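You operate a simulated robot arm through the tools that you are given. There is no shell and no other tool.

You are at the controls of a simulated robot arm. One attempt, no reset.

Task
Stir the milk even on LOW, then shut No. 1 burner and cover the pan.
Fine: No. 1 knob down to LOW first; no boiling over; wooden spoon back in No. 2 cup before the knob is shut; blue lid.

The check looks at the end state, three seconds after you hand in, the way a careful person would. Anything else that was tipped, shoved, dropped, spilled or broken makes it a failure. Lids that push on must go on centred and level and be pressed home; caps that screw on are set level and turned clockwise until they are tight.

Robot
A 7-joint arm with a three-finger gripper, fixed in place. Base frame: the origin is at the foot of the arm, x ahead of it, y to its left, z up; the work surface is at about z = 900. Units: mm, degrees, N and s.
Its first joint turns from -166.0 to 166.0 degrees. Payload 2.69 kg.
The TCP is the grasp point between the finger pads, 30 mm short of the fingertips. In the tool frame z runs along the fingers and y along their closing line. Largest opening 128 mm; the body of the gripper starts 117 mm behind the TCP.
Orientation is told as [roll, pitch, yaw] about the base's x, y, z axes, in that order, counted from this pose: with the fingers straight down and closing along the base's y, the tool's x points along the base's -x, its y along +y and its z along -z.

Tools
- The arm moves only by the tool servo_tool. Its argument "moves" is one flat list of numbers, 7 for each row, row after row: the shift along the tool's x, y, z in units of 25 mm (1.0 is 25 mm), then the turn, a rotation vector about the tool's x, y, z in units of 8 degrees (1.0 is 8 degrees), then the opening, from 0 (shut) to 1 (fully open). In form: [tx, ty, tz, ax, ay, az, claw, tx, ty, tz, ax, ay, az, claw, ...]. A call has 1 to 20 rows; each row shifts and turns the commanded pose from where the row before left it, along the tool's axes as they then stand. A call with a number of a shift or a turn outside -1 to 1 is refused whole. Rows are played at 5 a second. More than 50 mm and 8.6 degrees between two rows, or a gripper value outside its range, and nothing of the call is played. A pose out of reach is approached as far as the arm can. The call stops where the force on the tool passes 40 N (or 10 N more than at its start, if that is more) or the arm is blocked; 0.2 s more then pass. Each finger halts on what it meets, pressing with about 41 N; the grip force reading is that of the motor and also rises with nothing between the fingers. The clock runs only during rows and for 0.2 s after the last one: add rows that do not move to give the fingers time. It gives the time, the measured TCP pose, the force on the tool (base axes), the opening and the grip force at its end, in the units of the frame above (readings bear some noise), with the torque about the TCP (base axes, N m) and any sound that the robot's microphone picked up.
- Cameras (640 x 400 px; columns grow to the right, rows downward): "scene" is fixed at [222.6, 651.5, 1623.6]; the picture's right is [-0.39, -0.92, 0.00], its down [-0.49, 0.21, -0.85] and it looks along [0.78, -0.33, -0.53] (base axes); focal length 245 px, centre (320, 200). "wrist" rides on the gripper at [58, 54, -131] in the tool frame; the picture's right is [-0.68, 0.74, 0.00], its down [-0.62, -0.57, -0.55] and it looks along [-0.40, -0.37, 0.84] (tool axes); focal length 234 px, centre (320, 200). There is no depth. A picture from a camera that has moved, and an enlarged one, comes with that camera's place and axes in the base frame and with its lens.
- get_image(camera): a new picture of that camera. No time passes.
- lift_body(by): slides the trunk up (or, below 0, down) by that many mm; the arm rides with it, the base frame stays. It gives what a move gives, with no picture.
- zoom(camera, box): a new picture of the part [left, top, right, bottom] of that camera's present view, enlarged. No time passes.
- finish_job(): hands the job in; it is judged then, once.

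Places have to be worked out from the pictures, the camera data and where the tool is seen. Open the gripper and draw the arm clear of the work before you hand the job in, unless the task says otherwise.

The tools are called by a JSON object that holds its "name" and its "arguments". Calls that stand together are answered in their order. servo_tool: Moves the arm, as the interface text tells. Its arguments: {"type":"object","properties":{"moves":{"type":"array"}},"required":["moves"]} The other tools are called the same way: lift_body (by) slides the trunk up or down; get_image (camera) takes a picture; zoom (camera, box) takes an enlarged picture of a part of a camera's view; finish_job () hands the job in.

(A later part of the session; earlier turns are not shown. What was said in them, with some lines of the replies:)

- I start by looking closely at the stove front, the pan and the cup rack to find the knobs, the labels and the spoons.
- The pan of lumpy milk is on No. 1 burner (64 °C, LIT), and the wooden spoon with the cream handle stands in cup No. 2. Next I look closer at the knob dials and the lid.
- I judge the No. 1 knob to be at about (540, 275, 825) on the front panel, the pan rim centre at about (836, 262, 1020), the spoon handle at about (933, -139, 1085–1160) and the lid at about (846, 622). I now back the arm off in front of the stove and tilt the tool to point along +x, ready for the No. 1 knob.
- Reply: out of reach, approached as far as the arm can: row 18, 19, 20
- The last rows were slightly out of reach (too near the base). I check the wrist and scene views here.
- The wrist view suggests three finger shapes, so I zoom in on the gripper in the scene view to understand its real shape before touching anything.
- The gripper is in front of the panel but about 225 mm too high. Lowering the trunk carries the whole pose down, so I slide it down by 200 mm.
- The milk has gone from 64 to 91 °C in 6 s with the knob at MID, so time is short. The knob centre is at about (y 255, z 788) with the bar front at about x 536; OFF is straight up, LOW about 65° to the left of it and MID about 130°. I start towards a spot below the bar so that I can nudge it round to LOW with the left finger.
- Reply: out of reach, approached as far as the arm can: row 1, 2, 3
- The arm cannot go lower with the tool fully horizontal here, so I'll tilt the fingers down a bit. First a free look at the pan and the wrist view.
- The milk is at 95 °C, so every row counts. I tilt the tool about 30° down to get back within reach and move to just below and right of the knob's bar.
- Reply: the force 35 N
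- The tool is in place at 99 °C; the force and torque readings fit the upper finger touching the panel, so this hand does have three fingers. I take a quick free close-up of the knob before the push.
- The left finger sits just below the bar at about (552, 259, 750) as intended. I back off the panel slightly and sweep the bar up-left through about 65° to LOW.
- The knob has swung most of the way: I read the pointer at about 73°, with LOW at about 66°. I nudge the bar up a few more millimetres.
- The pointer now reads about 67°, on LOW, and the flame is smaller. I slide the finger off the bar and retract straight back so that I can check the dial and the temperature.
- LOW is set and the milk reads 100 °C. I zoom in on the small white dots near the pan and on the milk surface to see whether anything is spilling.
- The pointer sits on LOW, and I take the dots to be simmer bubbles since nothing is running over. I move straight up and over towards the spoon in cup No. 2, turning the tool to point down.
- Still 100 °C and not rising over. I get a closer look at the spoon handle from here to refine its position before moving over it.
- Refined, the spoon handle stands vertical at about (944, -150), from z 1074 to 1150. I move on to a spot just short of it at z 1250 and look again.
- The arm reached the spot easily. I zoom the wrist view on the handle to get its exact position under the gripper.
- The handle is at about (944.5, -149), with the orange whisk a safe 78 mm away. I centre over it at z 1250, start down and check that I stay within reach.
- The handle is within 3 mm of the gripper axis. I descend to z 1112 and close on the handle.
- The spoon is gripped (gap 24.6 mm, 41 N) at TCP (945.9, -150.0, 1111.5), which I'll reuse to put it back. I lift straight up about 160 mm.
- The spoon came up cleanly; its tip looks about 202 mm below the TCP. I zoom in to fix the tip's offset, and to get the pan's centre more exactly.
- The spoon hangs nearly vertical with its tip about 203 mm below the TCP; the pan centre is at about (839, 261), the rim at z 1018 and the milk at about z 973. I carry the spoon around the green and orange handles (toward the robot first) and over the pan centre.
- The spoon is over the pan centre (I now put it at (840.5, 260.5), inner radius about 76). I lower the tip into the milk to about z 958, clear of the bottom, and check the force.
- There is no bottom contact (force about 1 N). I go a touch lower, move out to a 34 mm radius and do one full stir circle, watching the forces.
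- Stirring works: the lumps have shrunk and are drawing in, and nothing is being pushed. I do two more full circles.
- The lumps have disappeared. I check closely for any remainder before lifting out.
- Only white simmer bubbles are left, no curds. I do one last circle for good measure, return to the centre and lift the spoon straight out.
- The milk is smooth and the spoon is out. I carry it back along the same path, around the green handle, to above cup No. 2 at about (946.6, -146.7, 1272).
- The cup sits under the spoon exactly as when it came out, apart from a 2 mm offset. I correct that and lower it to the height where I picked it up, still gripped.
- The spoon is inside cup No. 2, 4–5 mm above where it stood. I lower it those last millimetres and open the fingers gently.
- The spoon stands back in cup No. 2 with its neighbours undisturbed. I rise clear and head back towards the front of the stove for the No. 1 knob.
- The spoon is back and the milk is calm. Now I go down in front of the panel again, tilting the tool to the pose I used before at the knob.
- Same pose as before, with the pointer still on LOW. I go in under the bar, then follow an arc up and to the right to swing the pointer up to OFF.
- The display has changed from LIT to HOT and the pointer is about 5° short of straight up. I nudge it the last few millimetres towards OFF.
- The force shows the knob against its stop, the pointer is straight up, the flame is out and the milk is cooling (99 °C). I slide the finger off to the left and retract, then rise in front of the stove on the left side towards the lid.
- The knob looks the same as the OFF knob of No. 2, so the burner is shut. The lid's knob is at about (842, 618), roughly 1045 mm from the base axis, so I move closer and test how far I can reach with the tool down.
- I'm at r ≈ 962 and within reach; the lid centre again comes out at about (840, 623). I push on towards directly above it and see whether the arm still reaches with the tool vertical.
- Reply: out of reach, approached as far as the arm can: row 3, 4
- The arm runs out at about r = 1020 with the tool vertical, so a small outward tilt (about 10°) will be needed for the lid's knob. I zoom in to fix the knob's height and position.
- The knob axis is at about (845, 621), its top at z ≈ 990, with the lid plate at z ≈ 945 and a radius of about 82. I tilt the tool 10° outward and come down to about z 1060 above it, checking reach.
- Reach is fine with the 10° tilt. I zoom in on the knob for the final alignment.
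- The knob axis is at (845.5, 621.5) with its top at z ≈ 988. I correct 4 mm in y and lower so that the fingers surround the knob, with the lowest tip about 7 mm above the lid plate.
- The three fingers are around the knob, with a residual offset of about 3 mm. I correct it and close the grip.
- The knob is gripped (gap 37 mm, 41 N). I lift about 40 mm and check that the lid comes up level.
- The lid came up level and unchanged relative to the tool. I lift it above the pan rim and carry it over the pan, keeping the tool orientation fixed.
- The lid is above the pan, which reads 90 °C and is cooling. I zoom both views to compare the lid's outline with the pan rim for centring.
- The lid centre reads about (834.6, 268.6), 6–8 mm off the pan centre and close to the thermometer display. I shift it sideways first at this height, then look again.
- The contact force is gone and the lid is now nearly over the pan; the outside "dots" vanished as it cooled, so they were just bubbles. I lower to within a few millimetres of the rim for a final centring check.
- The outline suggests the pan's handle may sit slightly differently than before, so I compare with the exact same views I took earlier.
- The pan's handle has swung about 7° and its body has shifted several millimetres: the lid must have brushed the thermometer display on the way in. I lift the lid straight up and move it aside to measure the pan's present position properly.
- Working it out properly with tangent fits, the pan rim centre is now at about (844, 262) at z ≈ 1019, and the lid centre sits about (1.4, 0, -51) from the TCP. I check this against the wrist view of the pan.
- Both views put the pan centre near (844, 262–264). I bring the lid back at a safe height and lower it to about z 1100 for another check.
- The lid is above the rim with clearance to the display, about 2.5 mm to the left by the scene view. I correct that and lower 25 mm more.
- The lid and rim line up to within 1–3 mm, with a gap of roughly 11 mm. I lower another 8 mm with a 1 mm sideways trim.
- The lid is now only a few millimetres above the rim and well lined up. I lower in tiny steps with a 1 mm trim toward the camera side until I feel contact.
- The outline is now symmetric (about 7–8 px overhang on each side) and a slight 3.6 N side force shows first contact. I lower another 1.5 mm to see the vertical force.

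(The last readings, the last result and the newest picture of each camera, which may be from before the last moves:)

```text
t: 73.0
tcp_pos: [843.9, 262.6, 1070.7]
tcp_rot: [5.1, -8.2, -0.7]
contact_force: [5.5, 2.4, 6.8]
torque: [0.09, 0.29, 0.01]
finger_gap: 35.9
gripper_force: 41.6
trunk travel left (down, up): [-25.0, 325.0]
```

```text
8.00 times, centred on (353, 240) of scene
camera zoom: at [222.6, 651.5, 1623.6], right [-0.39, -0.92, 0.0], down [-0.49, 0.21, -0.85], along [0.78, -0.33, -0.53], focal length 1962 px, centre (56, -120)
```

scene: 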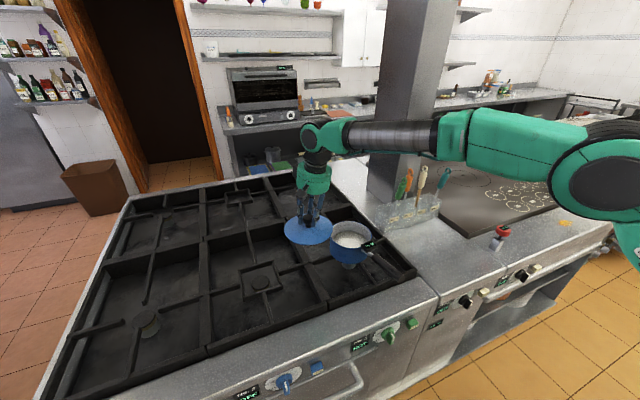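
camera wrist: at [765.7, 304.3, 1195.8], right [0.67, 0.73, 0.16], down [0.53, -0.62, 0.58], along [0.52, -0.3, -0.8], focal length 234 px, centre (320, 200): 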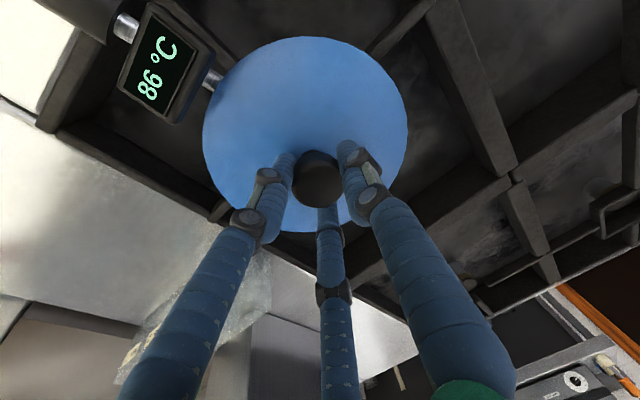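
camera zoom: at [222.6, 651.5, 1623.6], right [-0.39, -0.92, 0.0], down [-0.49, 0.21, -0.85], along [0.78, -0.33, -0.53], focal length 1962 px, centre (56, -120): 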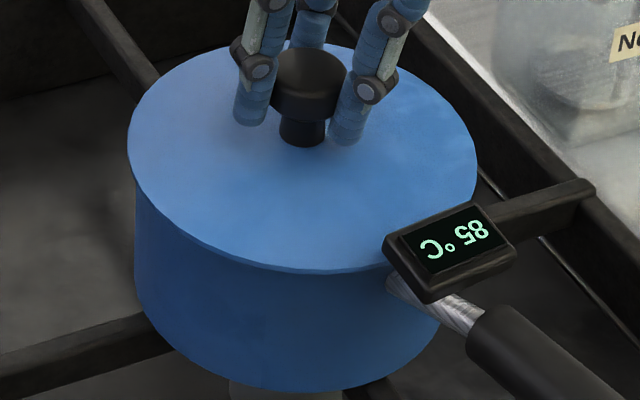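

Contact shows on the robot-side rim (about 9 N), the lid plate is level with the rim and centred in view. I open the fingers gently and check how the lid settles.

{"name": "servo_tool", "arguments": {"moves": [0, 0, 0, 0, 0, 0, 0.3, 0, 0, 0, 0, 0, 0, 0.35, 0, 0, 0, 0, 0, 0, 0.5, 0, 0, 0, 0, 0, 0, 0.6, 0, 0, 0, 0, 0, 0, 0.6]}}

{"name": "zoom", "arguments": {"camera": "scene", "box": [325, 215, 381, 265]}}

{"name": "zoom", "arguments": {"camera": "wrist", "box": [180, 20, 430, 250]}}

```text
t: 74.2
tcp_pos: [842.1, 261.9, 1068.0]
tcp_rot: [5.1, -8.1, -0.7]
contact_force: [0.3, 0.9, -0.2]
torque: [0.01, 0.01, -0.02]
finger_gap: 76.6
gripper_force: 0.0
trunk travel left (down, up): [-25.0, 325.0]
```

```text
8.00 times, centred on (353, 240) of scene
camera zoom: at [222.6, 651.5, 1623.6], right [-0.39, -0.92, 0.0], down [-0.49, 0.21, -0.85], along [0.78, -0.33, -0.53], focal length 1962 px, centre (56, -120)
```

zoom: 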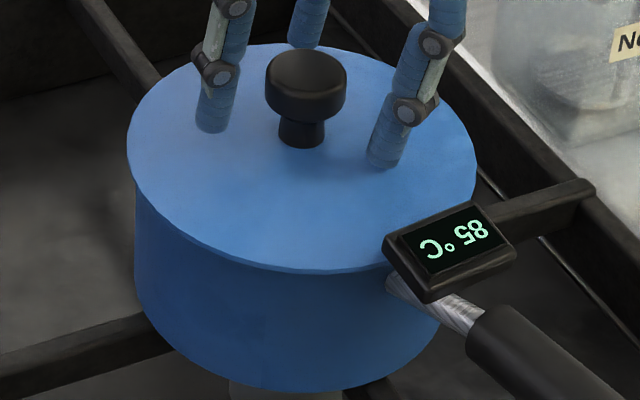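

```text
1.74 times, centred on (305, 135) of wrist
camera zoom: at [765.1, 303.9, 1194.4], right [0.67, 0.73, 0.16], down [0.53, -0.62, 0.58], along [0.52, -0.3, -0.8], focal length 407 px, centre (346, 313)
```

zoom: 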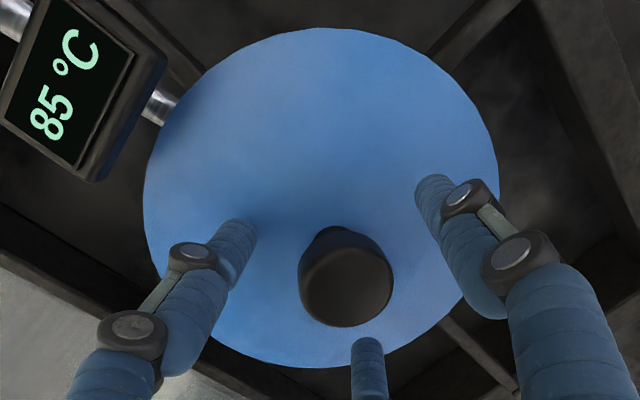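

The lid settled and the fingers are free of the knob. I retract along the tool axis and inspect the seat from both cameras.

{"name": "servo_tool", "arguments": {"moves": [0, 0, -0.6, 0, 0, 0, 0.6, 0, 0, -1, 0, 0, 0, 0.6, 0, 0, -1, 0, 0, 0, 0.6, 0, 0, -1, 0, 0, 0, 0.6, 0, 0, -1, 0, 0, 0, 0.6]}}

{"name": "zoom", "arguments": {"camera": "scene", "box": [325, 215, 381, 265]}}

{"name": "get_image", "arguments": {"camera": "wrist"}}

{"name": "zoom", "arguments": {"camera": "scene", "box": [325, 230, 375, 260]}}

{"name": "zoom", "arguments": {"camera": "scene", "box": [300, 200, 420, 300]}}

```text
t: 75.4
tcp_pos: [825.4, 253.1, 1182.7]
tcp_rot: [5.1, -8.1, -0.7]
contact_force: [-0.3, -0.3, 1.3]
torque: [-0.04, -0.01, -0.02]
finger_gap: 76.8
gripper_force: 0.1
trunk travel left (down, up): [-25.0, 325.0]
```

```text
8.00 times, centred on (353, 240) of scene
camera zoom: at [222.6, 651.5, 1623.6], right [-0.39, -0.92, 0.0], down [-0.49, 0.21, -0.85], along [0.78, -0.33, -0.53], focal length 1962 px, centre (56, -120)
```

zoom: 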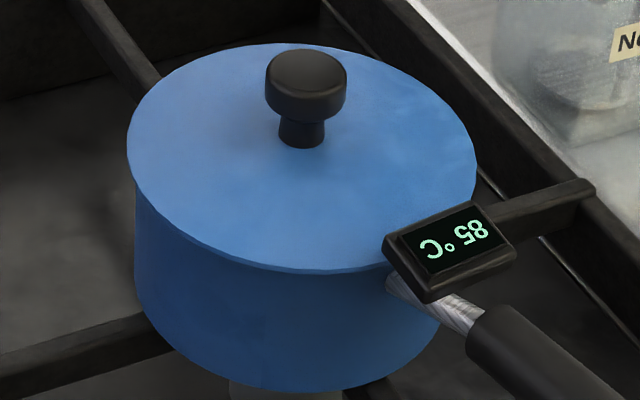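

```text
taken
camera wrist: at [748.2, 295.6, 1307.8], right [0.67, 0.73, 0.16], down [0.53, -0.62, 0.58], along [0.52, -0.3, -0.8], focal length 234 px, centre (320, 200)
```

wrist: 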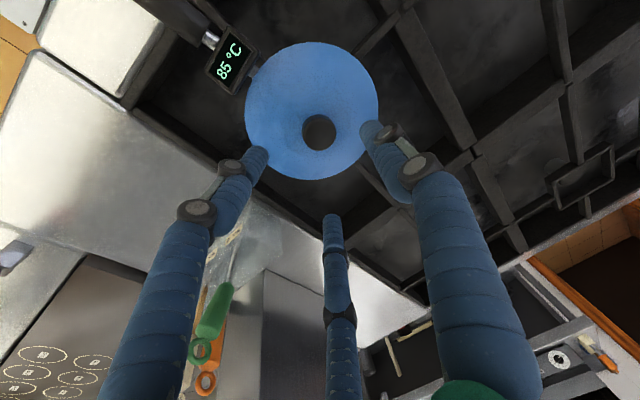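

```text
12.80 times, centred on (350, 245) of scene
camera zoom: at [222.6, 651.5, 1623.6], right [-0.39, -0.92, 0.0], down [-0.49, 0.21, -0.85], along [0.78, -0.33, -0.53], focal length 3140 px, centre (-64, -376)
```

zoom: 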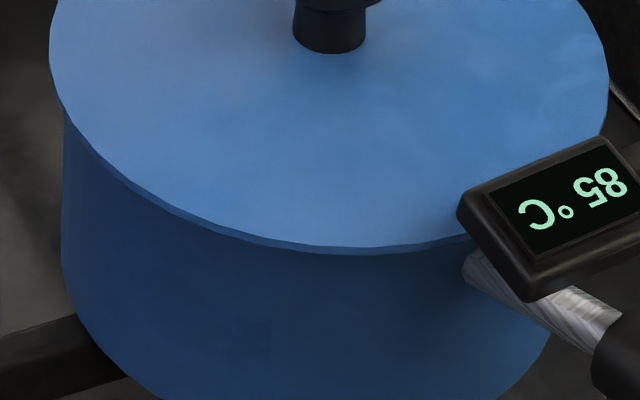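

```text
4.00 times, centred on (360, 250) of scene
camera zoom: at [222.6, 651.5, 1623.6], right [-0.39, -0.92, 0.0], down [-0.49, 0.21, -0.85], along [0.78, -0.33, -0.53], focal length 981 px, centre (160, 0)
```

zoom: 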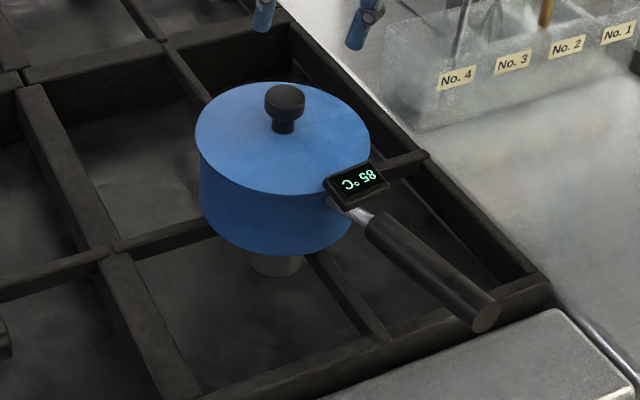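

The lid covers the pan with an even overhang all round. I zoom the wrist view to check the far side and that nothing props it up.

{"name": "zoom", "arguments": {"camera": "wrist", "box": [200, 20, 400, 200]}}

{"name": "get_image", "arguments": {"camera": "scene"}}

```text
2.22 times, centred on (300, 110) of wrist
camera zoom: at [748.2, 295.6, 1307.8], right [0.67, 0.73, 0.16], down [0.53, -0.62, 0.58], along [0.52, -0.3, -0.8], focal length 520 px, centre (364, 400)
```

zoom: 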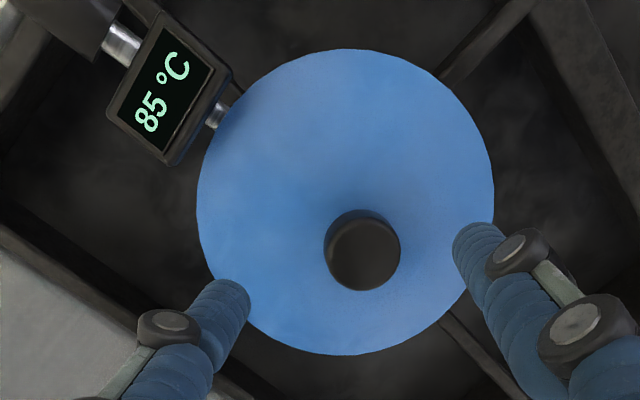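

```text
taken
```

scene: 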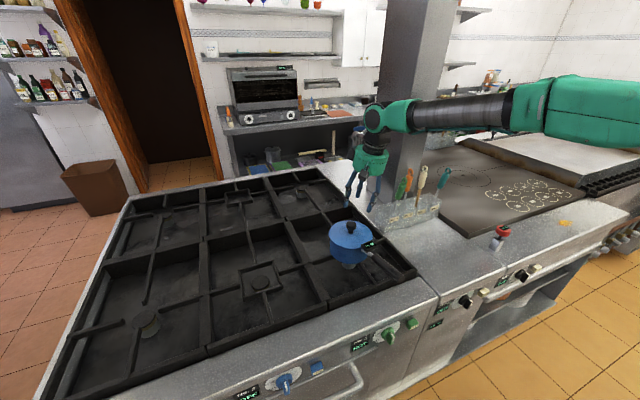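

Everything looks right from above. I draw the arm back to the front left of the stove, which also gives a near-horizontal wrist view to confirm that the lid is level and fully down.

{"name": "servo_tool", "arguments": {"moves": [0.99, 0.2, -0.14, 0, 0, 0, 0.6, 0.99, 0.2, -0.14, 0, 0, 0, 0.6, 0.99, 0.2, -0.14, 0, 0, 0, 0.6, 0.99, 0.2, -0.14, 0, 0, 0, 0.6, 0.99, 0.2, -0.14, 0, 0, 0, 0.6, 0.99, 0.2, -0.14, 0, 0, 0, 0.6, 0.99, 0.2, -0.14, 0, 0, 0, 0.6, 0.99, 0.2, -0.14, 0, 0, 0, 0.6, 0.99, 0.2, -0.14, 0, 0, 0, 0.6, 0.99, 0.2, -0.14, 0, 0, 0, 0.6, 0.676, 0.16, 0.794, 0, -0.9375, 0, 0.6, 0.775, 0.16, 0.698, 0, -0.9375, 0, 0.6, 0.859, 0.16, 0.591, 0, -0.9375, 0, 0.6, 0.929, 0.16, 0.474, 0, -0.9375, 0, 0.6, 0.983, 0.16, 0.349, 0, -0.9375, 0, 0.6, 1, 0.16, 0.217, 0, -0.9375, 0, 0.6, 1, 0.16, 0.082, 0, -0.9375, 0, 0.6]}}

{"name": "get_image", "arguments": {"camera": "wrist"}}

{"name": "get_image", "arguments": {"camera": "scene"}}

```text
t: 79.0
tcp_pos: [478.6, 342.9, 1036.5]
tcp_rot: [10.4, -60.4, -9.1]
contact_force: [0.5, -0.3, -0.7]
torque: [0.0, 0.0, 0.03]
finger_gap: 76.9
gripper_force: 0.1
trunk travel left (down, up): [-25.0, 325.0]
```

```text
taken
camera wrist: at [334.1, 394.7, 1054.4], right [0.33, 0.68, 0.65], down [-0.18, -0.64, 0.75], along [0.93, -0.36, -0.09], focal length 234 px, centre (320, 200)
```

wrist: 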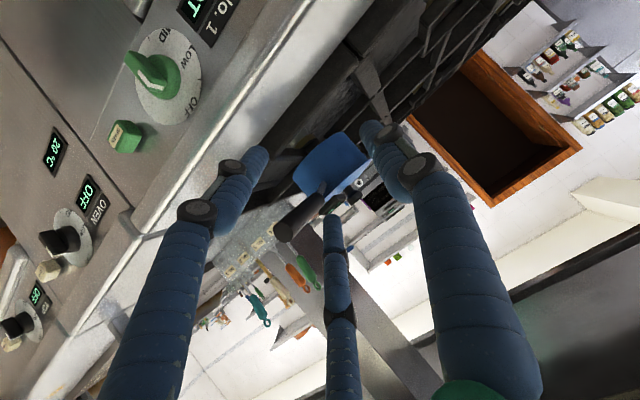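

```text
taken
```

scene: 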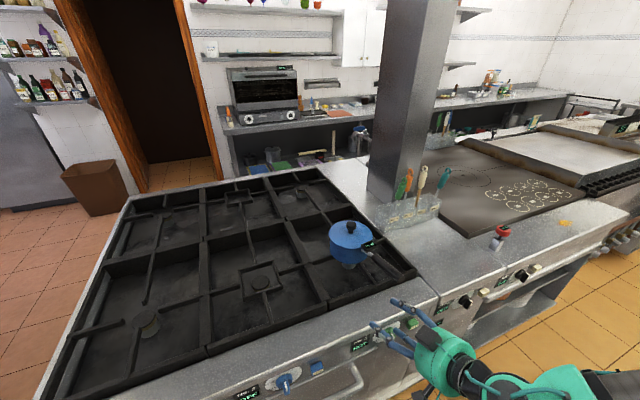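

I zoom in on the pan side-on, on the No. 1 display and knob, and on the whole scene.

{"name": "zoom", "arguments": {"camera": "wrist", "box": [270, 110, 390, 260]}}

{"name": "zoom", "arguments": {"camera": "wrist", "box": [100, 0, 260, 150]}}

{"name": "zoom", "arguments": {"camera": "scene", "box": [310, 150, 470, 280]}}

```text
2.67 times, centred on (330, 185) of wrist
camera zoom: at [334.1, 394.7, 1054.4], right [0.33, 0.68, 0.65], down [-0.18, -0.64, 0.75], along [0.93, -0.36, -0.09], focal length 624 px, centre (293, 240)
```

zoom: 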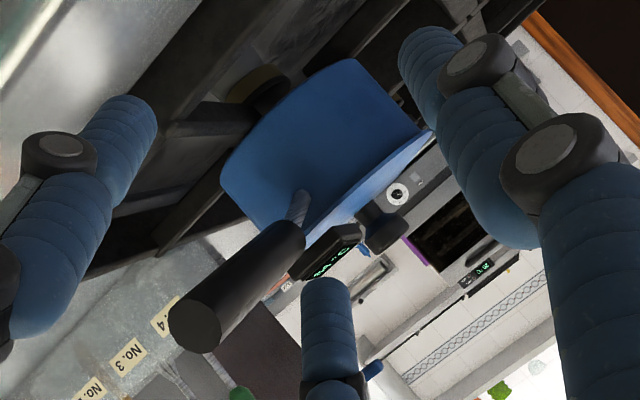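

```text
2.67 times, centred on (180, 75) of wrist
camera zoom: at [334.1, 394.7, 1054.4], right [0.33, 0.68, 0.65], down [-0.18, -0.64, 0.75], along [0.93, -0.36, -0.09], focal length 624 px, centre (693, 533)
```

zoom: 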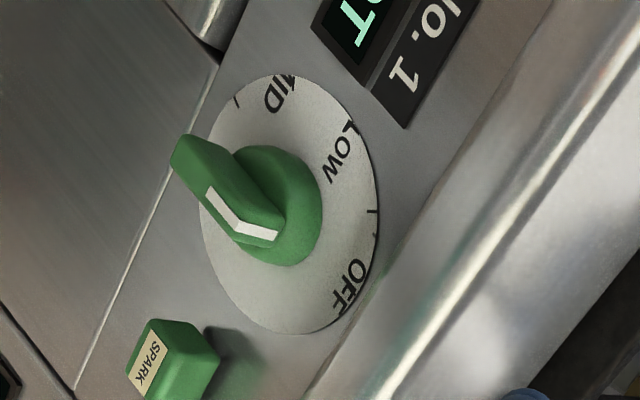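

```text
3.08 times, centred on (390, 215) of scene
camera zoom: at [222.6, 651.5, 1623.6], right [-0.39, -0.92, 0.0], down [-0.49, 0.21, -0.85], along [0.78, -0.33, -0.53], focal length 755 px, centre (105, 154)
```

zoom: 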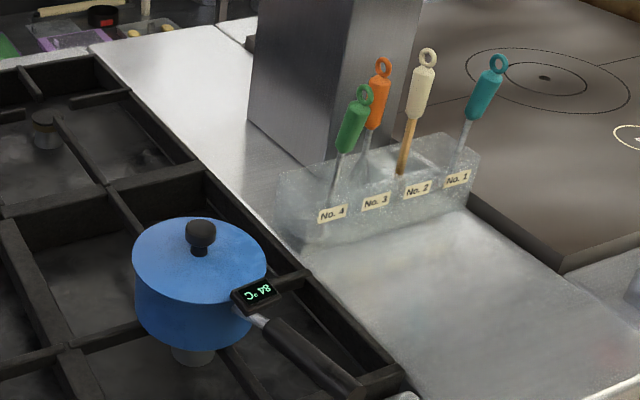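

Side-on, the lid lies flush along the rim. One closer zoom to be sure there is no gap or tilt.

{"name": "zoom", "arguments": {"camera": "wrist", "box": [305, 130, 375, 210]}}

{"name": "zoom", "arguments": {"camera": "scene", "box": [320, 215, 376, 265]}}

```text
5.00 times, centred on (340, 170) of wrist
camera zoom: at [334.1, 394.7, 1054.4], right [0.33, 0.68, 0.65], down [-0.18, -0.64, 0.75], along [0.93, -0.36, -0.09], focal length 1171 px, centre (220, 350)
```

zoom: 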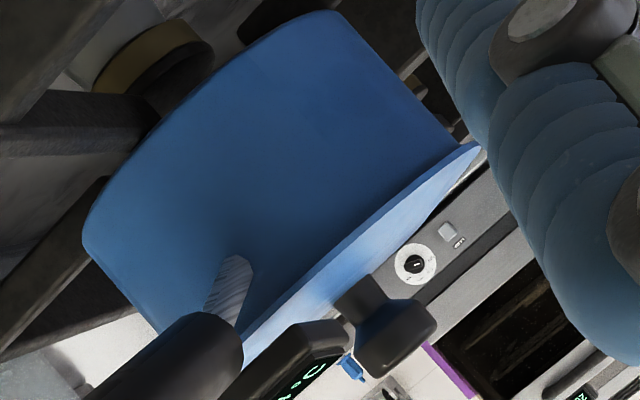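

```text
8.00 times, centred on (348, 240) of scene
camera zoom: at [222.6, 651.5, 1623.6], right [-0.39, -0.92, 0.0], down [-0.49, 0.21, -0.85], along [0.78, -0.33, -0.53], focal length 1962 px, centre (96, -120)
```

zoom: 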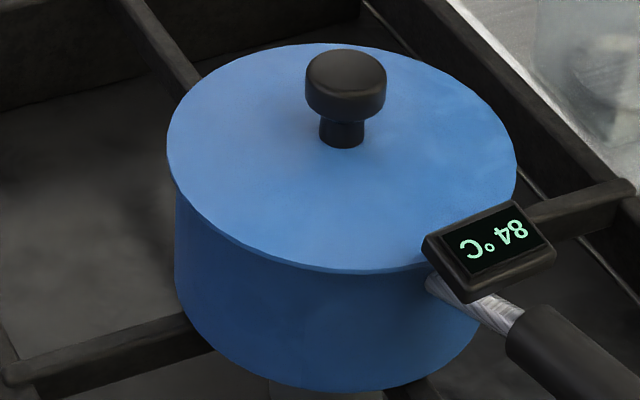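

The lid is flush and level, the burner is off (HOT, pointer at OFF), and the wooden spoon is in cup No. 2. I open the gripper fully and draw the arm up and clear before handing in.

{"name": "servo_tool", "arguments": {"moves": [-0.8, 0, -0.6, 0, 0, 0, 0.7, -0.8, 0, -0.6, 0, 0, 0, 0.8, -0.8, 0, -0.6, 0, 0, 0, 1, -0.8, 0, -0.6, 0, 0, 0, 1, -0.8, 0, -0.6, 0, 0, 0, 1, -0.8, 0, -0.6, 0, 0, 0, 1, -0.8, 0, -0.6, 0, 0, 0, 1]}}

{"name": "get_image", "arguments": {"camera": "scene"}}

{"name": "zoom", "arguments": {"camera": "scene", "box": [345, 305, 457, 375]}}

```text
t: 80.6
tcp_pos: [454.6, 326.8, 1207.8]
tcp_rot: [10.1, -60.2, -8.8]
contact_force: [-0.3, 0.1, 0.1]
torque: [-0.04, 0.02, -0.06]
finger_gap: 128.0
gripper_force: 0.1
trunk travel left (down, up): [-25.0, 325.0]
```

```text
taken
```

scene: 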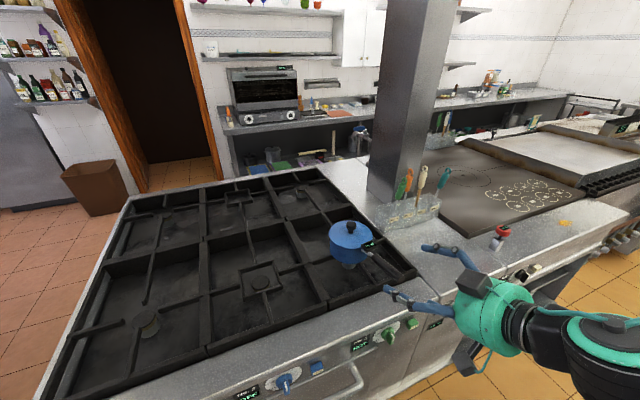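

```text
5.71 times, centred on (401, 340) of scene
camera zoom: at [222.6, 651.5, 1623.6], right [-0.39, -0.92, 0.0], down [-0.49, 0.21, -0.85], along [0.78, -0.33, -0.53], focal length 1402 px, centre (-143, -600)
```

zoom: 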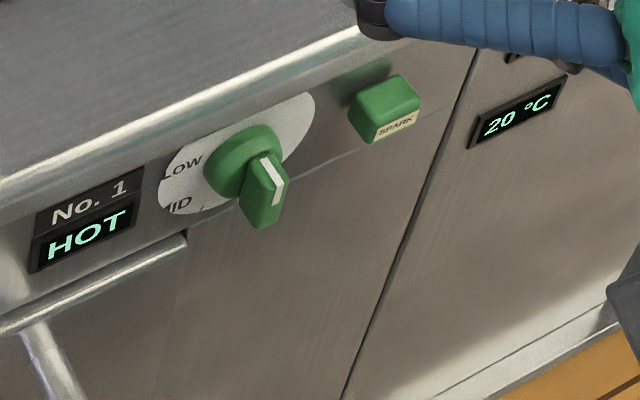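

The final state is in order: the milk is stirred smooth, No. 1 knob is at OFF, the wooden spoon is in cup No. 2, the blue lid is on the pan, the gripper is open and the arm is clear. The lid's brush against the display left the pan turned about 7° and moved about 8 mm, still on its burner. I hand the job in.

{"name": "finish_job", "arguments": {}}

```text
The job is handed in.
```

I handed the job in with every step done, but I bumped the pan along the way and the milk got hotter than I wanted. The check's result hasn't come back.

- **Knob to LOW:** I turned No. 1 down to LOW first. The milk still reached 100 °C, because it heated quickly on MID before I got to the knob. It stayed at 100 °C until the burner was off, and I saw nothing boil over.
- **Stirring:** I stirred four circles on LOW with the wooden spoon until no lumps were left.
- **Spoon:** It went back in No. 2 cup before I shut the knob.
- **Burner:** No. 1 knob is at its OFF stop and the flame is out. The display reads HOT.
- **Lid:** The blue lid is on the pan and looks centred, level and flush from above and from the side. I set it down but didn't press on it.
- **Pan bumped:** While I carried the lid over, it brushed the thermometer display. That turned the pan about 7° and moved it about 8 mm. It is still on the No. 1 burner, and I left it there rather than risk another shove.

At the end the gripper was open and the arm was clear of the stove.
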